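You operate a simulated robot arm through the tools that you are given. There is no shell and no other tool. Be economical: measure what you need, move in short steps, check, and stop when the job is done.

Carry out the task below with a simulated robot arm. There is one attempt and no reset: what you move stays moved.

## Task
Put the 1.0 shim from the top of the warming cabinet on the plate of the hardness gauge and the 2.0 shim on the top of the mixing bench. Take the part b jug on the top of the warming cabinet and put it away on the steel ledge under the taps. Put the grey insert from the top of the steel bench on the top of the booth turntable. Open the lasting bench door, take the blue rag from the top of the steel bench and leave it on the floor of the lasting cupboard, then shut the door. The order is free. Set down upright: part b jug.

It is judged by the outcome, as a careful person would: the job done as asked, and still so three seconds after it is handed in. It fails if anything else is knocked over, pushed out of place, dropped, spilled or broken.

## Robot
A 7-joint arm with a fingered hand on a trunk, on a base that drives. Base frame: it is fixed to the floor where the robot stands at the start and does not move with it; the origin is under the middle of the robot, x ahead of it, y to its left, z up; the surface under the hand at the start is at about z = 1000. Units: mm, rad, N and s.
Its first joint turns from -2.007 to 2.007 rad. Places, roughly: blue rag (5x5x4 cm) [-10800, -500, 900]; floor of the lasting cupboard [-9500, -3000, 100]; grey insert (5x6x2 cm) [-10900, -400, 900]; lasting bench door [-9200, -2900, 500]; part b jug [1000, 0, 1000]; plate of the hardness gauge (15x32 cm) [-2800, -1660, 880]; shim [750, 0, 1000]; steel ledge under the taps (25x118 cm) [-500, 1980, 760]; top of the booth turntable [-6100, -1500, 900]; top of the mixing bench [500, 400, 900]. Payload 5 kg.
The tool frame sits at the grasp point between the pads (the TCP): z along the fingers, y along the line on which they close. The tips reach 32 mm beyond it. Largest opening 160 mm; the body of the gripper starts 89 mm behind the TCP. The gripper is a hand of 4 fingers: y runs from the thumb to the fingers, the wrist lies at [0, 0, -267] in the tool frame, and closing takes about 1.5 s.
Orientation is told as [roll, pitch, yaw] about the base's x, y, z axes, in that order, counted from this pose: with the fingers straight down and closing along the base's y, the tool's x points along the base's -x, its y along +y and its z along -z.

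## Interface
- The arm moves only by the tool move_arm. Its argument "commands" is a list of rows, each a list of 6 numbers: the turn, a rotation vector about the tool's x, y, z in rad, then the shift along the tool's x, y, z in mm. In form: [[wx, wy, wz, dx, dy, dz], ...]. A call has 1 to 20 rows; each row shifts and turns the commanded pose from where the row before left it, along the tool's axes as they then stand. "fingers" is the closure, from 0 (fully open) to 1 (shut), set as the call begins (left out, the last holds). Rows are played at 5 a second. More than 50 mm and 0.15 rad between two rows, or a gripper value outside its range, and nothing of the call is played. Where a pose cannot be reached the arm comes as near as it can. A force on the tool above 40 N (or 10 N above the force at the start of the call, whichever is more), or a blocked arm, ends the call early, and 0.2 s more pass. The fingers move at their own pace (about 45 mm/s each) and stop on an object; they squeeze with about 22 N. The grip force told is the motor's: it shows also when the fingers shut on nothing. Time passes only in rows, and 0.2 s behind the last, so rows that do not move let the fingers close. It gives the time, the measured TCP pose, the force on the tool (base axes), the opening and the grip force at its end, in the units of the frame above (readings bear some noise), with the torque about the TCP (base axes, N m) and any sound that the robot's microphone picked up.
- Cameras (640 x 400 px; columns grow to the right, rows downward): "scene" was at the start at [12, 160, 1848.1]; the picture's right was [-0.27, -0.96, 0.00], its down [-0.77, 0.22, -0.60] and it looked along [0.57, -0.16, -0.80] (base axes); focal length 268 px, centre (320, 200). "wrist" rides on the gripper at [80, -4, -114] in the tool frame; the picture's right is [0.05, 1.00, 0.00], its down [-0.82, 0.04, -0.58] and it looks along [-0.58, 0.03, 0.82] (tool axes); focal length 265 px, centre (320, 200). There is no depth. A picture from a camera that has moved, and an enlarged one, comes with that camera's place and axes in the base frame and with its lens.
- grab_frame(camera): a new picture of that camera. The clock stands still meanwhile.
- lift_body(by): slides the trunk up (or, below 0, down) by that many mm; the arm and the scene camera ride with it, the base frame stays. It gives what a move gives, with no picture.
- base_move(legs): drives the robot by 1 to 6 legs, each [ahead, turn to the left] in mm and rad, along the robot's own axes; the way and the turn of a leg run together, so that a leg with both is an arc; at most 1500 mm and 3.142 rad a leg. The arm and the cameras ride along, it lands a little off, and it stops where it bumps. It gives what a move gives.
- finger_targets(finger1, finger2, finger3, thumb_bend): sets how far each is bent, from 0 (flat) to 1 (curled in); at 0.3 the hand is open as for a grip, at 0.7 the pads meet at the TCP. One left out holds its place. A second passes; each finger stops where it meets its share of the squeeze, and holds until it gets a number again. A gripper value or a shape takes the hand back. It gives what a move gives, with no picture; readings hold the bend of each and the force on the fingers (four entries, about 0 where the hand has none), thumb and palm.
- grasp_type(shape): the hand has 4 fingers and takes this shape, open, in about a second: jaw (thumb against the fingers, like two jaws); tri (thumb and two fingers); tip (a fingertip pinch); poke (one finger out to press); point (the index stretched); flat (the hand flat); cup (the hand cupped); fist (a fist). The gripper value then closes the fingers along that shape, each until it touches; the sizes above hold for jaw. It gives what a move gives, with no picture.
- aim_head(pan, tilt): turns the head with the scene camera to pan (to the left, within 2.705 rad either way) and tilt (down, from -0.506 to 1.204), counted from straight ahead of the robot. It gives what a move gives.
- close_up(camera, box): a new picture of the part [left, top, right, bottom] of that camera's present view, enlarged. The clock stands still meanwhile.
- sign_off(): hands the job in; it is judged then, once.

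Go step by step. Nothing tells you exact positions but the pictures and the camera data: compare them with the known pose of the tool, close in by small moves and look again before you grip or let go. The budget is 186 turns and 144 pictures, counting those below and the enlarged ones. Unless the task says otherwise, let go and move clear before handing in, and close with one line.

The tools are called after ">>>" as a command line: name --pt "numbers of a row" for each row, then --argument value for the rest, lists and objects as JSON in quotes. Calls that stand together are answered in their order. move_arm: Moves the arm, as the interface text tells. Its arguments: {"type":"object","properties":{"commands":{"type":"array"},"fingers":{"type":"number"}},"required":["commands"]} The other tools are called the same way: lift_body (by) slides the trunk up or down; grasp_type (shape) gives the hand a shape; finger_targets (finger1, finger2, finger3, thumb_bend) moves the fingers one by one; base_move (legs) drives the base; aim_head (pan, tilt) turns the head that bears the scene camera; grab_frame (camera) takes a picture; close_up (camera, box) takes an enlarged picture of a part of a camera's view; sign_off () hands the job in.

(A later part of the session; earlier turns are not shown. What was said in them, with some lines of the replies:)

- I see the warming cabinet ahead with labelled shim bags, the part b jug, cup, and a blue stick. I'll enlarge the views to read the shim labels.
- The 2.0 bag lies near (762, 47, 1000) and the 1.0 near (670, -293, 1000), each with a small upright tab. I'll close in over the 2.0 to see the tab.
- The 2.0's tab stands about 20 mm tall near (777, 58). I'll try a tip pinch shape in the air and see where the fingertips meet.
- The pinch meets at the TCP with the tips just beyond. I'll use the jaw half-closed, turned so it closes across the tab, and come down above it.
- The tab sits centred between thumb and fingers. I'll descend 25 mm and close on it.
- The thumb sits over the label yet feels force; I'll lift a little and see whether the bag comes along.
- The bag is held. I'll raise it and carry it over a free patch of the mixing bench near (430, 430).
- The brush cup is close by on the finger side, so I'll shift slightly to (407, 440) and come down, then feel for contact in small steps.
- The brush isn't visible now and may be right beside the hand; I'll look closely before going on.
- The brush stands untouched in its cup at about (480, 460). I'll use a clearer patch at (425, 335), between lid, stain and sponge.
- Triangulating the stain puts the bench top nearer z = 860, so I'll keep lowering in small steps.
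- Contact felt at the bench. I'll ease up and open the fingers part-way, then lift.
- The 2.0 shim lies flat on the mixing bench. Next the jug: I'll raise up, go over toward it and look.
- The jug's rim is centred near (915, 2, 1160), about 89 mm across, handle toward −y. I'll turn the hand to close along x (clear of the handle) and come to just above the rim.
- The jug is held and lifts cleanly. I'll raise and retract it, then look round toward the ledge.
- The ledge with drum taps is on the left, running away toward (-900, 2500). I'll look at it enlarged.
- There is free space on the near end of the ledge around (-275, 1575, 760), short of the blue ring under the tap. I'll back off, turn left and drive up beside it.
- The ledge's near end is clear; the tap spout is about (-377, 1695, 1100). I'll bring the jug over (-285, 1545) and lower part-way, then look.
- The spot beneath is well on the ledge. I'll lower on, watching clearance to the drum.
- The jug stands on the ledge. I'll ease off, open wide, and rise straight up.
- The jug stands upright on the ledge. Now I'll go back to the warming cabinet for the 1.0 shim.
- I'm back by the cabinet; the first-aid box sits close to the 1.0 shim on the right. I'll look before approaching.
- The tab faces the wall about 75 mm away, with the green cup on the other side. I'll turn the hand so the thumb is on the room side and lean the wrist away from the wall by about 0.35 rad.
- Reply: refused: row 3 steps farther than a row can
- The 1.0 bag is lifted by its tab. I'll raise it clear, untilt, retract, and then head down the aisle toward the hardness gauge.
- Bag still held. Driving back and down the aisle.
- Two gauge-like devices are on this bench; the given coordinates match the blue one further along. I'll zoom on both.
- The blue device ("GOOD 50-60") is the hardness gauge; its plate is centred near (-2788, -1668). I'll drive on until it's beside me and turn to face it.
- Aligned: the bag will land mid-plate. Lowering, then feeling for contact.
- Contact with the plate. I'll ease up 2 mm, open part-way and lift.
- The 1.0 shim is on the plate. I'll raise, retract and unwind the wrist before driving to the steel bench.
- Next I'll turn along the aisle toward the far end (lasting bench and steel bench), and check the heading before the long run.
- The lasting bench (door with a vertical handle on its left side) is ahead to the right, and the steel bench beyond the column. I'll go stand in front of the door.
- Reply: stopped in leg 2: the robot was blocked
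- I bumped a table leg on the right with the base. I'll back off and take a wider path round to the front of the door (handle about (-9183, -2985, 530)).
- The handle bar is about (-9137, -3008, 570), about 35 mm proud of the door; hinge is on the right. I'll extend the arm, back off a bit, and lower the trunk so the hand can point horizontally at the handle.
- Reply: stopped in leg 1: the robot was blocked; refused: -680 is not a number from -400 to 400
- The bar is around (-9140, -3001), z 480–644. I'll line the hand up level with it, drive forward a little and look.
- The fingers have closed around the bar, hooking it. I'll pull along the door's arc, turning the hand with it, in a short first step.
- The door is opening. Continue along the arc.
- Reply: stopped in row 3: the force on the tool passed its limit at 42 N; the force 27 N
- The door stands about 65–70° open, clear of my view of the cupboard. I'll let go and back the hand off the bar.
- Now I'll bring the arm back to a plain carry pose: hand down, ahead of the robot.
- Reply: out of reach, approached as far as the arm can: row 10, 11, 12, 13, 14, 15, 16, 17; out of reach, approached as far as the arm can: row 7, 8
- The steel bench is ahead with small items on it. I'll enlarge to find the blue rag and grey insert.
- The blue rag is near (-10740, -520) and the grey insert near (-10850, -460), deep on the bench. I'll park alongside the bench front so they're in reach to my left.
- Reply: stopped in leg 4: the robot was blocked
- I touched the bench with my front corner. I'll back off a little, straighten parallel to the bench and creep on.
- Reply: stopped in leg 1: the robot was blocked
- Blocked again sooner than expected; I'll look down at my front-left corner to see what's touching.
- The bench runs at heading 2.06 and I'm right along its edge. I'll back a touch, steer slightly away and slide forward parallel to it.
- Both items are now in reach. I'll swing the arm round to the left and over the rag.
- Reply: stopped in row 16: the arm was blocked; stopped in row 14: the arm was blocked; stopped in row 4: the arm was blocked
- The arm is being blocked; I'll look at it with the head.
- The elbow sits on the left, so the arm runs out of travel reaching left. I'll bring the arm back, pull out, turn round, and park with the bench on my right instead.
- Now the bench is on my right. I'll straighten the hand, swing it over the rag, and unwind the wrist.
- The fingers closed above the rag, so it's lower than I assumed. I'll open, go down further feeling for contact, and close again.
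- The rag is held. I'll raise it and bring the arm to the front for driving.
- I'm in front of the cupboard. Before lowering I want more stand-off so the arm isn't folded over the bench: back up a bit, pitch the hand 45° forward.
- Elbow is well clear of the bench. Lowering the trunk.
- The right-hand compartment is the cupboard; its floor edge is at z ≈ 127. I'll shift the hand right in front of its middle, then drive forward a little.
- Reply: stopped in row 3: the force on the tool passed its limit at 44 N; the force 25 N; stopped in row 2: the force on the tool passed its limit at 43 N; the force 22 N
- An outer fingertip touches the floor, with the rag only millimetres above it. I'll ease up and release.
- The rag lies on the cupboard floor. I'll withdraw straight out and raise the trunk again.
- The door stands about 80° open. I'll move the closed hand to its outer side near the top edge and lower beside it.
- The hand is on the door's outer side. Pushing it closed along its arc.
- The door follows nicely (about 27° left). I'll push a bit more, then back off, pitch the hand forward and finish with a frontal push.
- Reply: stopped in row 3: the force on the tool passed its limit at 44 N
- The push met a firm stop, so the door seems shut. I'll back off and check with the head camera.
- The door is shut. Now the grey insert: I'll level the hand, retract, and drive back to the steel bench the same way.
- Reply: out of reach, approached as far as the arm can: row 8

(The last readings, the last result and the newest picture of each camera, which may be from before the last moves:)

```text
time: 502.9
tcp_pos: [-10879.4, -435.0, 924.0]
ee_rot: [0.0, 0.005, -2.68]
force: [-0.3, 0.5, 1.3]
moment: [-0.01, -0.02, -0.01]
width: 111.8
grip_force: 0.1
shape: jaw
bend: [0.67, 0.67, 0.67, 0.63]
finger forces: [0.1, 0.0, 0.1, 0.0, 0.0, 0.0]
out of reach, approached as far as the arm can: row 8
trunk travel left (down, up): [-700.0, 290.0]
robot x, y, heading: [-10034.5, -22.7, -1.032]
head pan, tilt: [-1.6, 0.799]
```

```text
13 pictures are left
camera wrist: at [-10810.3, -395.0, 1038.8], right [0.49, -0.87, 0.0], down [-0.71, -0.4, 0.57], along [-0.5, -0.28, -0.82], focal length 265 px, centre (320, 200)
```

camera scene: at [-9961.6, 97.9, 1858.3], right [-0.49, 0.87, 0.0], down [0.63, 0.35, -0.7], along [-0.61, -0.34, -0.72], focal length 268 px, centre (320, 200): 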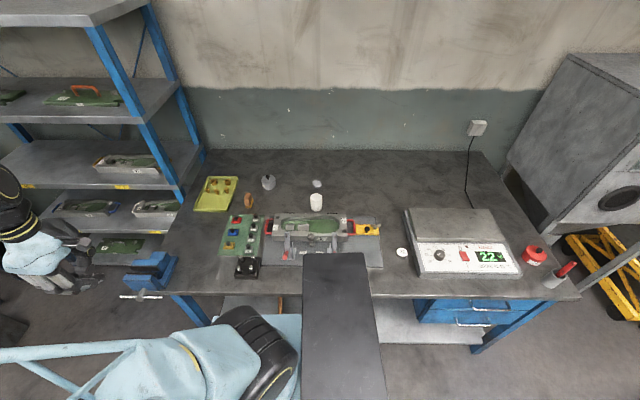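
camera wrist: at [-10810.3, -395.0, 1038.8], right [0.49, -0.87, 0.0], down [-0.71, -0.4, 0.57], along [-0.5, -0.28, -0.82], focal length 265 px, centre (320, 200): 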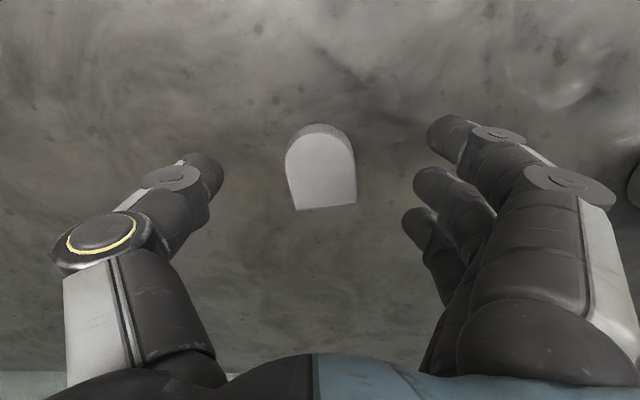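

Centred over the insert; the arm is at its limit, so I'll lower the trunk the last 19 mm and close.

>>> lift_body --by -19

>>> move_arm --pt "0 0 0 0 0 0" --pt "0 0 0 0 0 0" --pt "0 0 0 0 0 0" --pt "0 0 0 0 0 0" --pt "0 0 0 0 0 0" --pt "0 0 0 0 0 0" --pt "0 0 0 0 0 0" --pt "0 0 0 0 0 0" --pt "0 0 0 0 0 0" --fingers 1

>>> lift_body --by 60

>>> grab_frame --camera "wrist"

```text
time: 503.6
tcp_pos: [-10879.7, -434.6, 905.4]
ee_rot: [0.0, 0.006, -2.683]
force: [0.0, -0.1, -0.1]
moment: [0.0, 0.01, 0.01]
width: 111.7
grip_force: 0.2
shape: jaw
bend: [0.67, 0.67, 0.67, 0.63]
finger forces: [0.1, 0.1, 0.0, 0.0, 0.0, 0.0]
trunk travel left (down, up): [-681.0, 309.0]
robot x, y, heading: [-10033.0, -24.6, -1.035]
head pan, tilt: [-1.6, 0.799]
```

```text
time: 505.6
tcp_pos: [-10880.9, -434.2, 905.9]
ee_rot: [0.001, 0.006, -2.683]
force: [0.0, 0.3, 0.3]
moment: [-0.02, -0.02, 0.0]
width: 34.6
grip_force: 22.3
shape: jaw
bend: [0.7, 0.73, 0.73, 0.7]
finger forces: [4.3, 7.4, 7.7, 0.1, 19.5, 0.0]
trunk travel left (down, up): [-681.0, 309.0]
robot x, y, heading: [-10032.9, -23.9, -1.024]
head pan, tilt: [-1.6, 0.799]
```

```text
time: 506.6
tcp_pos: [-10880.4, -434.4, 964.8]
ee_rot: [0.0, 0.006, -2.684]
force: [-0.9, 0.4, 0.2]
moment: [0.0, 0.01, -0.01]
width: 34.4
grip_force: 21.4
shape: jaw
bend: [0.7, 0.73, 0.73, 0.7]
finger forces: [4.4, 7.3, 7.6, 0.0, 19.4, 0.1]
trunk travel left (down, up): [-741.0, 249.0]
robot x, y, heading: [-10034.8, -19.7, -1.03]
head pan, tilt: [-1.6, 0.799]
```

```text
12 pictures are left
camera wrist: at [-10810.8, -394.4, 1079.7], right [0.49, -0.87, 0.0], down [-0.71, -0.4, 0.57], along [-0.5, -0.28, -0.82], focal length 265 px, centre (320, 200)
```

wrist: 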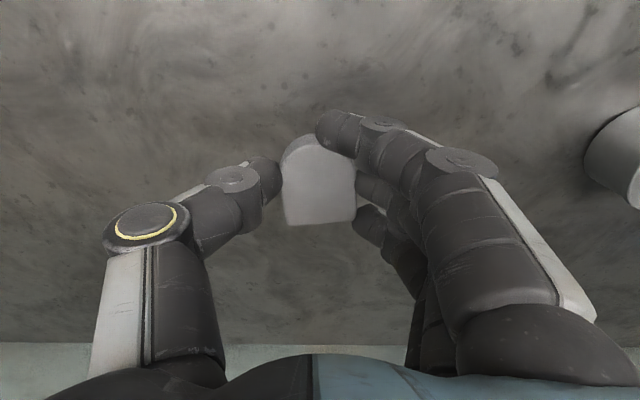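

The insert is held. Raise, bring the arm to the front, and drive to the booth.

>>> move_arm --pt "0 0 0 0 0 -42" --pt "0 0 0 0 0 -42" --pt "0 0 0 0 0 -42" --pt "0 0 0 0 0 -42" --pt "0 0 0 0 0 -42" --pt "0 0 0 0 0 -42" --pt "0 0 0 0 0 -42" --pt "0 0 0 0 0 -42" --pt "0 0 0 39.3 26.2 0" --pt "0 0 0 39.3 26.2 0" --pt "0 0 0 39.3 26.2 0" --pt "0 0 0 39.3 26.2 0" --pt "0 0 0 39.3 26.2 0" --pt "0 0 0 39.3 26.2 0" --pt "0 0 0 39.3 26.2 0" --pt "0 0 0 39.3 26.2 0" --pt "0 0 0 39.3 26.2 0" --pt "0 0 0 39.3 26.2 0" --pt "0 0 0 39.3 26.2 0"

>>> move_arm --pt "0 0 0 39.3 26.2 0" --pt "0 0 0 39.3 26.2 0" --pt "0 0 0 39.3 26.2 0" --pt "0 0 0 39.3 26.2 0" --pt "0 0 0 39.3 26.2 0" --pt "0 0 0 39.3 26.2 0" --pt "0 0 0 39.3 26.2 0" --pt "0 0 0 39.3 26.2 0" --pt "0 0 0 39.3 26.2 0" --pt "0 0 0 39.3 26.2 0" --pt "0 0 0 39.3 26.2 0" --pt "0 0 0 0 0 0"

>>> move_arm --pt "0 0 -0.143 0 0 0" --pt "0 0 -0.143 0 0 0" --pt "0 0 -0.143 0 0 0" --pt "0 0 -0.143 0 0 0" --pt "0 0 -0.143 0 0 0" --pt "0 0 -0.143 0 0 0" --pt "0 0 -0.143 0 0 0" --pt "0 0 -0.143 0 0 0" --pt "0 0 -0.143 0 0 0" --pt "0 0 -0.143 0 0 0" --pt "0 0 0 0 0 0"

>>> base_move --legs '[[0, -0.03], [1100, 0]]'

```text
time: 510.6
tcp_pos: [-10733.4, -638.2, 1374.6]
ee_rot: [-0.003, 0.007, -2.682]
force: [-0.1, -0.4, -0.1]
moment: [-0.03, 0.0, 0.0]
width: 34.6
grip_force: 22.1
shape: jaw
bend: [0.7, 0.73, 0.73, 0.7]
finger forces: [4.9, 7.6, 7.9, 0.0, 19.6, 0.1]
out of reach, approached as far as the arm can: row 2, 7, 8, 9, 10, 11, 12, 13, 14, 15, 16, 17, 18, 19
trunk travel left (down, up): [-741.0, 249.0]
robot x, y, heading: [-10035.4, -23.3, -1.031]
head pan, tilt: [-1.6, 0.799]
```

```text
time: 513.2
tcp_pos: [-10380.9, -887.0, 1455.6]
ee_rot: [0.001, 0.006, -2.684]
force: [-0.5, -1.0, -0.9]
moment: [-0.02, -0.03, 0.01]
width: 34.2
grip_force: 21.8
shape: jaw
bend: [0.7, 0.73, 0.73, 0.7]
finger forces: [4.7, 7.6, 7.8, 0.0, 19.4, 0.0]
out of reach, approached as far as the arm can: row 1, 2, 3, 4, 5, 6, 7, 8, 9, 10, 11
trunk travel left (down, up): [-741.0, 249.0]
robot x, y, heading: [-10033.7, -22.0, -1.036]
head pan, tilt: [-1.6, 0.799]
```

```text
time: 515.6
tcp_pos: [-10379.9, -889.6, 1455.7]
ee_rot: [0.006, 0.001, -1.251]
force: [0.2, -0.5, -0.2]
moment: [0.0, -0.03, 0.01]
width: 34.2
grip_force: 22.1
shape: jaw
bend: [0.7, 0.73, 0.73, 0.7]
finger forces: [4.7, 7.6, 7.9, 0.1, 19.3, 0.0]
trunk travel left (down, up): [-741.0, 249.0]
robot x, y, heading: [-10032.7, -20.8, -1.032]
head pan, tilt: [-1.6, 0.799]
```

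```text
time: 521.7
tcp_pos: [-9835.1, -1856.7, 1456.7]
ee_rot: [0.005, 0.002, -1.265]
force: [0.0, -0.4, 0.0]
moment: [0.01, 0.0, -0.01]
width: 34.3
grip_force: 21.3
shape: jaw
bend: [0.7, 0.73, 0.73, 0.7]
finger forces: [4.8, 7.6, 7.9, 0.0, 19.3, 0.0]
trunk travel left (down, up): [-741.0, 249.0]
robot x, y, heading: [-9477.7, -991.3, -1.044]
head pan, tilt: [-1.6, 0.799]
```

The arm lagged and is stretched out to the right, near the rack. I'll draw it back in before moving on.

>>> move_arm --pt "0 0 0 10.8 45.3 8" --pt "0 0 0 10.8 45.3 8" --pt "0 0 0 10.8 45.3 8" --pt "0 0 0 10.8 45.3 8" --pt "0 0 0 10.8 45.3 8" --pt "0 0 0 10.8 45.3 8" --pt "0 0 0 10.8 45.3 8" --pt "0 0 0 10.8 45.3 8" --pt "0 0 0 10.8 45.3 8" --pt "0 0 0 10.8 45.3 8" --pt "0 0 0 10.8 45.3 8" --pt "0 0 0 10.8 45.3 8" --pt "0 0 0 10.8 45.3 8" --pt "0 0 0 10.8 45.3 8" --pt "0 0 0 10.8 45.3 8" --pt "0 0 0 10.8 45.3 8" --pt "0 0 0 0 0 0"

>>> lift_body --by -41

```text
time: 523.4
tcp_pos: [-9643.1, -1907.7, 1492.3]
ee_rot: [-0.001, 0.009, -1.289]
force: [-19.0, 4.2, -0.2]
moment: [-0.2, -0.65, 0.42]
width: 33.5
grip_force: 21.7
shape: jaw
bend: [0.7, 0.73, 0.73, 0.7]
finger forces: [4.7, 26.7, 14.0, 0.0, 23.0, 0.0]
out of reach, approached as far as the arm can: row 1, 2, 3, 4, 5, 6, 7, 8
trunk travel left (down, up): [-741.0, 249.0]
robot x, y, heading: [-9483.1, -991.6, -1.053]
head pan, tilt: [-1.6, 0.799]
stopped in row 8: the force on the tool passed its limit at 49 N (the readings are from after the stop); the commanded pose is now the measured one
```

```text
time: 524.2
tcp_pos: [-9642.3, -1908.4, 1449.3]
ee_rot: [0.004, 0.009, -1.282]
force: [-28.8, 8.4, 0.8]
moment: [-0.3, -1.17, 0.61]
width: 33.0
grip_force: 21.7
shape: jaw
bend: [0.7, 0.72, 0.73, 0.7]
finger forces: [4.6, 32.7, 21.0, 0.1, 24.8, 0.0]
trunk travel left (down, up): [-700.0, 290.0]
robot x, y, heading: [-9479.1, -991.4, -1.044]
head pan, tilt: [-1.6, 0.799]
```

The hand brushed the column at full stretch. I'll pull straight back toward the robot, away from both column and rack.

>>> move_arm --pt "0 0 0 10 -15 0" --pt "0 0 0 30 -5 0" --pt "0 0 0 40 0 0" --pt "0 0 0 40 0 0" --pt "0 0 0 40 0 0" --pt "0 0 0 40 0 0" --pt "0 0 0 40 0 0" --pt "0 0 0 40 0 0" --pt "0 0 0 40 0 0" --pt "0 0 0 40 0 0" --pt "0 0 0 0 0 0"

>>> grab_frame --camera "wrist"

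```text
time: 526.6
tcp_pos: [-9786.6, -1690.7, 1528.5]
ee_rot: [0.003, 0.009, -1.281]
force: [-0.2, 0.3, -0.8]
moment: [0.0, -0.02, -0.02]
width: 33.6
grip_force: 22.3
shape: jaw
bend: [0.7, 0.73, 0.73, 0.7]
finger forces: [4.0, 7.5, 8.2, 0.1, 19.3, 0.0]
out of reach, approached as far as the arm can: row 2, 3, 4, 5, 6
trunk travel left (down, up): [-700.0, 290.0]
robot x, y, heading: [-9481.4, -992.8, -1.05]
head pan, tilt: [-1.6, 0.799]
```

```text
11 pictures are left
camera wrist: at [-9814.2, -1615.2, 1642.4], right [0.94, 0.33, 0.0], down [0.27, -0.77, 0.57], along [0.19, -0.54, -0.82], focal length 265 px, centre (320, 200)
```

wrist: 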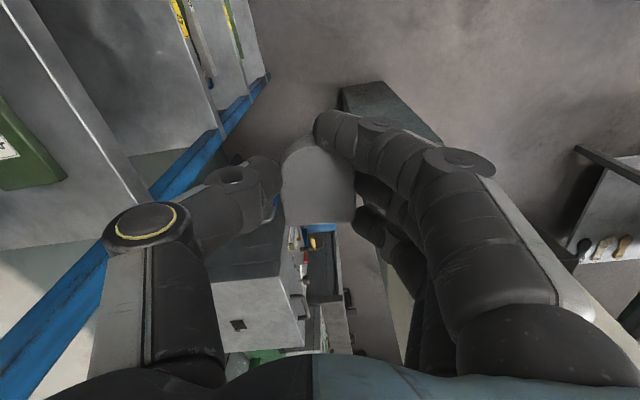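

>>> move_arm --pt "0 0 0 20 30 10" --pt "0 0 0 20 35 16" --pt "0 0 0 10 40 16" --pt "0 0 0 0 41 16" --pt "0 0 0 0 41 16" --pt "0 0 0 0 41 16" --pt "0 0 0 0 41 16" --pt "0 0 0 0 41 16" --pt "0 0 0 0 41 16" --pt "0 0 0 0 41 16" --pt "0 0 0 0 41 16" --pt "0 0 0 0 41 16" --pt "0 0 0 0 41 16" --pt "0 0 0 0 41 16" --pt "0 0 0 0 0 0"

```text
time: 529.8
tcp_pos: [-9266.5, -1483.8, 1310.6]
ee_rot: [0.001, 0.007, -1.28]
force: [-1.1, 0.2, 0.1]
moment: [0.0, -0.01, 0.01]
width: 33.6
grip_force: 22.2
shape: jaw
bend: [0.7, 0.73, 0.73, 0.7]
finger forces: [3.1, 7.8, 8.3, 0.1, 19.4, 0.0]
trunk travel left (down, up): [-700.0, 290.0]
robot x, y, heading: [-9481.7, -992.5, -1.052]
head pan, tilt: [-1.6, 0.799]
```

Arm is back in a compact carry. Driving back through the corridor toward the booth.

>>> base_move --legs '[[0, 0.619], [761, 0], [0, -0.911]]'

```text
time: 538.2
tcp_pos: [-8711.2, -1859.5, 1309.9]
ee_rot: [0.002, 0.008, -1.572]
force: [0.2, -0.1, -0.1]
moment: [0.02, 0.01, 0.04]
width: 33.6
grip_force: 21.5
shape: jaw
bend: [0.7, 0.73, 0.73, 0.7]
finger forces: [2.5, 7.9, 8.4, 0.0, 19.0, 0.0]
trunk travel left (down, up): [-700.0, 290.0]
robot x, y, heading: [-8776.7, -1326.8, -1.34]
head pan, tilt: [-1.6, 0.799]
```

>>> base_move --legs '[[1000, -0.008], [613, 0], [0, 1.108]]'

```text
time: 549.4
tcp_pos: [-7899.7, -3088.0, 1310.9]
ee_rot: [0.002, 0.008, -0.456]
force: [0.2, 0.5, -0.3]
moment: [0.0, -0.02, -0.03]
width: 33.3
grip_force: 22.3
shape: jaw
bend: [0.7, 0.73, 0.73, 0.7]
finger forces: [2.2, 8.2, 8.3, 0.0, 19.0, 0.0]
trunk travel left (down, up): [-700.0, 290.0]
robot x, y, heading: [-8405.5, -2911.2, -0.225]
head pan, tilt: [-1.6, 0.799]
```

>>> base_move --legs '[[868, 0], [0, 0.69], [1000, 0]]'

>>> aim_head --pan 0.55 --tilt 0.5

>>> grab_frame --camera "scene"

```text
time: 560.6
tcp_pos: [-6192.6, -2490.3, 1310.7]
ee_rot: [0.0, 0.01, 0.227]
force: [-1.1, 0.5, -0.6]
moment: [-0.03, 0.01, -0.03]
width: 33.4
grip_force: 21.6
shape: jaw
bend: [0.71, 0.73, 0.73, 0.7]
finger forces: [2.1, 8.3, 8.4, 0.0, 18.7, 0.0]
trunk travel left (down, up): [-700.0, 290.0]
robot x, y, heading: [-6697.6, -2672.8, 0.458]
head pan, tilt: [-1.6, 0.799]
```

```text
time: 562.6
tcp_pos: [-6192.0, -2489.2, 1309.3]
ee_rot: [0.003, 0.008, 0.227]
force: [0.3, -0.6, -0.5]
moment: [-0.02, 0.02, 0.01]
width: 33.3
grip_force: 21.9
shape: jaw
bend: [0.71, 0.73, 0.73, 0.7]
finger forces: [2.1, 8.2, 8.4, 0.0, 18.9, 0.0]
trunk travel left (down, up): [-700.0, 290.0]
robot x, y, heading: [-6692.5, -2674.3, 0.465]
head pan, tilt: [0.55, 0.499]
```

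```text
10 pictures are left
camera scene: at [-6793.9, -2438.2, 1884.2], right [0.85, -0.53, 0.0], down [-0.25, -0.41, -0.88], along [0.47, 0.74, -0.48], focal length 268 px, centre (320, 200)
```

scene: 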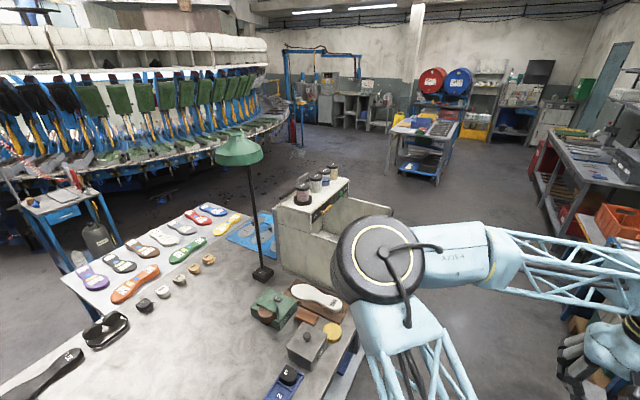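

>>> close_up --camera "scene" --box '[250, 160, 410, 300]'

```text
2.86 times, centred on (330, 230) of scene
camera zoom: at [-6793.9, -2438.2, 1884.2], right [0.85, -0.53, 0.0], down [-0.25, -0.41, -0.88], along [0.47, 0.74, -0.48], focal length 765 px, centre (291, 114)
```

zoom: 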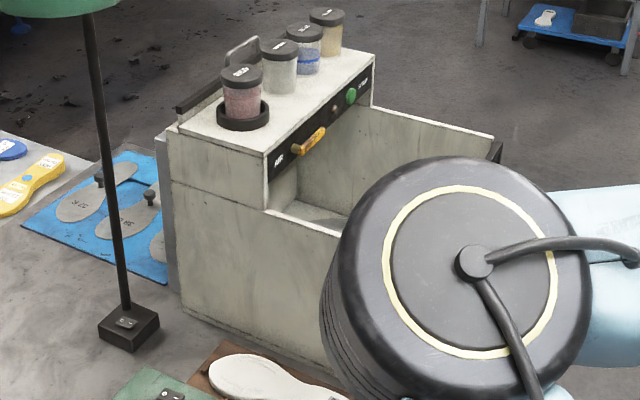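

The booth is open-topped at the front and opens toward this aisle. I'll drive abreast of it and turn to face it.

>>> base_move --legs '[[0, 0.048], [1057, 0], [0, 1.523]]'

>>> aim_head --pan 0.15 --tilt 0.8

>>> grab_frame --camera "scene"

```text
time: 572.2
tcp_pos: [-5947.3, -1654.6, 1311.4]
ee_rot: [0.002, 0.007, 1.764]
force: [-0.5, 0.5, -0.9]
moment: [0.01, -0.01, 0.0]
width: 33.3
grip_force: 22.1
shape: jaw
bend: [0.71, 0.73, 0.73, 0.7]
finger forces: [1.7, 8.5, 8.4, 0.0, 18.7, 0.0]
trunk travel left (down, up): [-700.0, 290.0]
robot x, y, heading: [-5783.1, -2162.7, 1.998]
head pan, tilt: [0.55, 0.499]
```

```text
time: 573.1
tcp_pos: [-5947.2, -1654.5, 1310.6]
ee_rot: [0.002, 0.007, 1.767]
force: [0.0, -1.0, -0.5]
moment: [-0.02, 0.02, 0.0]
width: 33.2
grip_force: 22.5
shape: jaw
bend: [0.71, 0.73, 0.73, 0.7]
finger forces: [1.5, 8.4, 8.4, 0.1, 18.7, 0.0]
trunk travel left (down, up): [-700.0, 290.0]
robot x, y, heading: [-5780.4, -2164.5, 2.001]
head pan, tilt: [0.15, 0.799]
```

```text
8 pictures are left
camera scene: at [-5987.5, -2233.1, 1858.3], right [0.84, 0.55, 0.0], down [0.39, -0.6, -0.7], along [-0.38, 0.58, -0.72], focal length 268 px, centre (320, 200)
```

scene: 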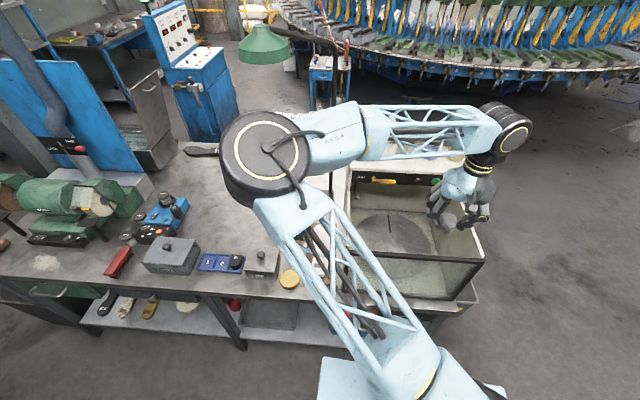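

I see the turntable disc inside at about (-6096, -1470), with a low front lip. I'll bring the insert over its front half and lower part-way.

>>> move_arm --pt "0 0 0 -37.8 23.6 0" --pt "0 0 0 -37.8 23.6 0" --pt "0 0 0 -37.8 23.6 0" --pt "0 0 0 -37.8 23.6 0" --pt "0 0 0 0 0 40" --pt "0 0 0 0 0 40" --pt "0 0 0 0 0 40" --pt "0 0 0 0 0 0"

>>> grab_frame --camera "wrist"

```text
time: 574.9
tcp_pos: [-6071.8, -1526.4, 1186.0]
ee_rot: [0.002, 0.01, 1.765]
force: [0.1, 0.5, 0.0]
moment: [-0.01, 0.0, 0.0]
width: 33.2
grip_force: 22.1
shape: jaw
bend: [0.71, 0.73, 0.73, 0.7]
finger forces: [1.0, 8.7, 8.8, 0.0, 18.3, 0.0]
trunk travel left (down, up): [-700.0, 290.0]
robot x, y, heading: [-5777.8, -2164.7, 1.994]
head pan, tilt: [0.15, 0.799]
```

```text
7 pictures are left
camera wrist: at [-6052.0, -1603.0, 1300.8], right [-0.97, -0.24, 0.0], down [-0.2, 0.8, 0.57], along [-0.14, 0.55, -0.82], focal length 265 px, centre (320, 200)
```

wrist: 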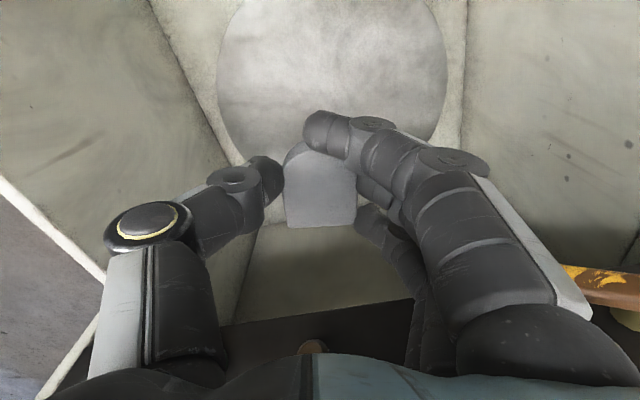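

Landing point is near the disc's centre with good clearance. Lowering on.

>>> move_arm --pt "0 0 0 20 0 0" --pt "0 0 0 0 0 35" --pt "0 0 0 0 0 35" --pt "0 0 0 0 0 35" --pt "0 0 0 0 0 35" --pt "0 0 0 0 0 35" --pt "0 0 0 0 0 30" --pt "0 0 0 0 0 0"

>>> grab_frame --camera "wrist"

```text
time: 576.7
tcp_pos: [-6064.0, -1547.5, 984.8]
ee_rot: [0.003, 0.009, 1.765]
force: [0.3, 0.0, 0.0]
moment: [-0.01, 0.03, -0.04]
width: 33.0
grip_force: 22.5
shape: jaw
bend: [0.71, 0.73, 0.73, 0.7]
finger forces: [0.7, 8.8, 8.6, 0.1, 18.2, 0.0]
trunk travel left (down, up): [-700.0, 290.0]
robot x, y, heading: [-5783.8, -2166.2, 2.0]
head pan, tilt: [0.15, 0.799]
```

```text
6 pictures are left
camera wrist: at [-6044.8, -1623.4, 1099.3], right [-0.97, -0.24, 0.0], down [-0.2, 0.8, 0.57], along [-0.14, 0.55, -0.82], focal length 265 px, centre (320, 200)
```

wrist: 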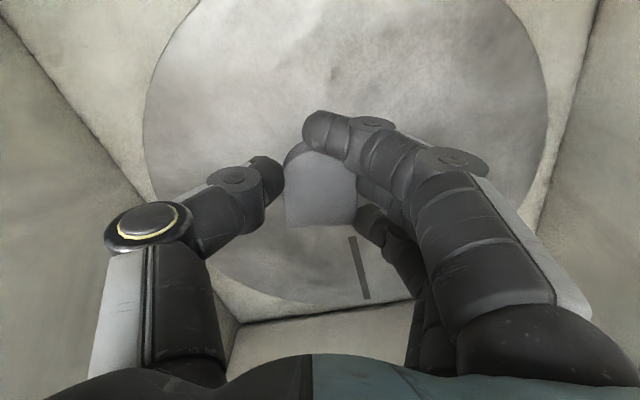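

>>> move_arm --pt "0 0 0 0 0 20" --pt "0 0 0 0 0 10" --pt "0 0 0 0 0 4" --pt "0 0 0 0 0 2" --pt "0 0 0 0 0 2" --pt "0 0 0 0 0 2" --pt "0 0 0 0 0 2" --pt "0 0 0 0 0 0"

>>> move_arm --pt "0 0 0 0 0 2" --pt "0 0 0 0 0 1.5" --pt "0 0 0 0 0 1.5" --pt "0 0 0 0 0 1.5" --pt "0 0 0 0 0 0"

```text
time: 578.5
tcp_pos: [-6064.6, -1545.4, 942.2]
ee_rot: [0.002, 0.009, 1.765]
force: [0.9, 1.0, -0.5]
moment: [0.0, 0.01, -0.03]
width: 33.0
grip_force: 21.7
shape: jaw
bend: [0.71, 0.73, 0.73, 0.7]
finger forces: [0.7, 8.8, 8.7, 0.0, 18.2, 0.0]
trunk travel left (down, up): [-700.0, 290.0]
robot x, y, heading: [-5780.4, -2165.2, 1.999]
head pan, tilt: [0.15, 0.799]
```

```text
time: 579.7
tcp_pos: [-6064.8, -1547.8, 937.7]
ee_rot: [0.001, 0.006, 1.766]
force: [1.0, 1.1, 26.3]
moment: [0.24, 0.37, 0.03]
width: 34.7
grip_force: 21.9
shape: jaw
bend: [0.71, 0.74, 0.74, 0.71]
finger forces: [1.0, 10.8, 10.9, 0.0, 23.1, 0.0]
trunk travel left (down, up): [-700.0, 290.0]
robot x, y, heading: [-5780.4, -2164.9, 1.992]
head pan, tilt: [0.15, 0.799]
```

Contact with the turntable. I'll ease up, open part-way and lift straight out.

>>> move_arm --pt "0 0 0 0 0 -2" --pt "0 0 0 0 0 0"

>>> move_arm --pt "0 0 0 0 0 0" --pt "0 0 0 0 0 0" --pt "0 0 0 0 0 0" --pt "0 0 0 0 0 0" --pt "0 0 0 0 0 -5" --pt "0 0 0 0 0 -20" --pt "0 0 0 0 0 -35" --pt "0 0 0 0 0 -35" --pt "0 0 0 0 0 -35" --pt "0 0 0 0 0 -35" --pt "0 0 0 0 0 -35" --pt "0 0 0 0 0 -40" --pt "0 0 0 0 0 -40" --pt "0 0 0 0 0 -40" --pt "0 0 0 0 0 0" --fingers 0.45

>>> grab_frame --camera "wrist"

```text
time: 580.3
tcp_pos: [-6065.0, -1547.7, 938.4]
ee_rot: [0.003, 0.007, 1.763]
force: [-0.9, 4.6, 15.7]
moment: [0.27, 0.36, -0.05]
width: 34.4
grip_force: 21.7
shape: jaw
bend: [0.71, 0.74, 0.74, 0.71]
finger forces: [0.7, 10.3, 10.4, 0.0, 21.8, 0.0]
trunk travel left (down, up): [-700.0, 290.0]
robot x, y, heading: [-5778.9, -2167.1, 2.003]
head pan, tilt: [0.15, 0.799]
```

```text
time: 583.5
tcp_pos: [-6068.9, -1542.1, 1258.5]
ee_rot: [0.001, 0.009, 1.762]
force: [0.3, 0.2, 0.4]
moment: [0.01, 0.02, 0.0]
width: 87.4
grip_force: 0.0
shape: jaw
bend: [0.72, 0.72, 0.72, 0.7]
finger forces: [0.1, 0.1, 0.1, 0.0, 0.1, 0.0]
trunk travel left (down, up): [-700.0, 290.0]
robot x, y, heading: [-5782.9, -2167.6, 1.997]
head pan, tilt: [0.15, 0.799]
```

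```text
5 pictures are left
camera wrist: at [-6048.6, -1619.0, 1373.2], right [-0.97, -0.24, 0.0], down [-0.2, 0.8, 0.57], along [-0.14, 0.55, -0.82], focal length 265 px, centre (320, 200)
```

wrist: 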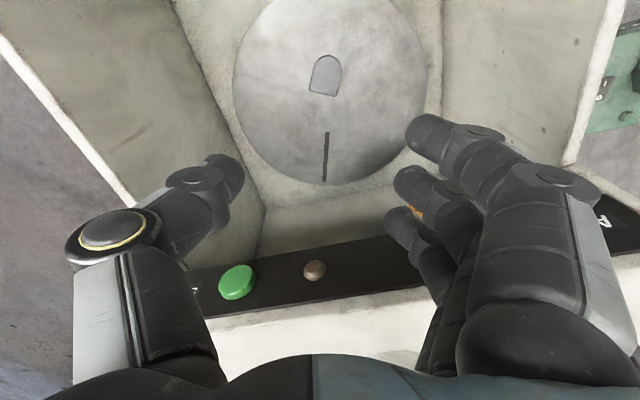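

The insert rests at the middle of the turntable. I'll draw the hand clear of the booth and hand in.

>>> move_arm --pt "0 0 0 0 0 -30" --pt "0 0 0 35 0 -20" --pt "0 0 0 40 0 0" --pt "0 0 0 40 0 0" --pt "0 0 0 0 0 0" --pt "0 0 0 0 0 0"

>>> close_up --camera "scene" --box '[180, 140, 500, 340]'

```text
time: 584.9
tcp_pos: [-6045.3, -1657.4, 1309.2]
ee_rot: [0.001, 0.007, 1.764]
force: [0.3, -0.3, 0.0]
moment: [0.0, -0.04, 0.01]
width: 87.2
grip_force: 0.1
shape: jaw
bend: [0.72, 0.72, 0.72, 0.7]
finger forces: [0.1, 0.0, 0.0, 0.0, 0.0, 0.0]
trunk travel left (down, up): [-700.0, 290.0]
robot x, y, heading: [-5782.4, -2168.3, 1.999]
head pan, tilt: [0.15, 0.799]
```

```text
2.00 times, centred on (340, 240) of scene
camera zoom: at [-5987.5, -2233.6, 1858.3], right [0.84, 0.54, 0.0], down [0.39, -0.6, -0.7], along [-0.38, 0.58, -0.72], focal length 535 px, centre (280, 120)
```

zoom: 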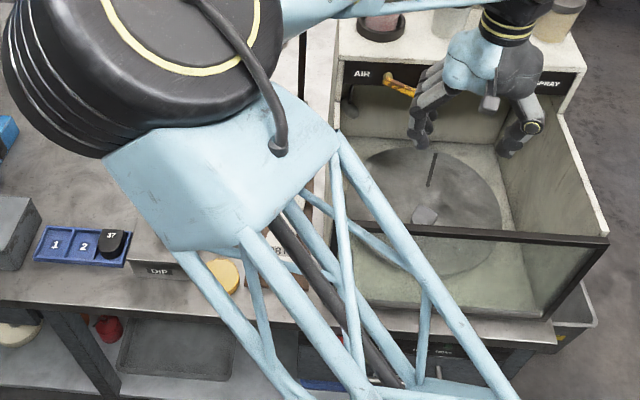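

Everything has been set down where it was asked, the hand is empty and clear of the booth, so I'm handing in.

>>> sign_off

```text
The job is handed in.
```

I put both shims, the jug (upright), the insert and the rag in the places you asked and shut the lasting bench door, then handed the job in; on the way the base bumped a table leg and the front edge of the steel bench and the hand brushed the column, and I saw nothing displaced but didn't check the grinding table up close.
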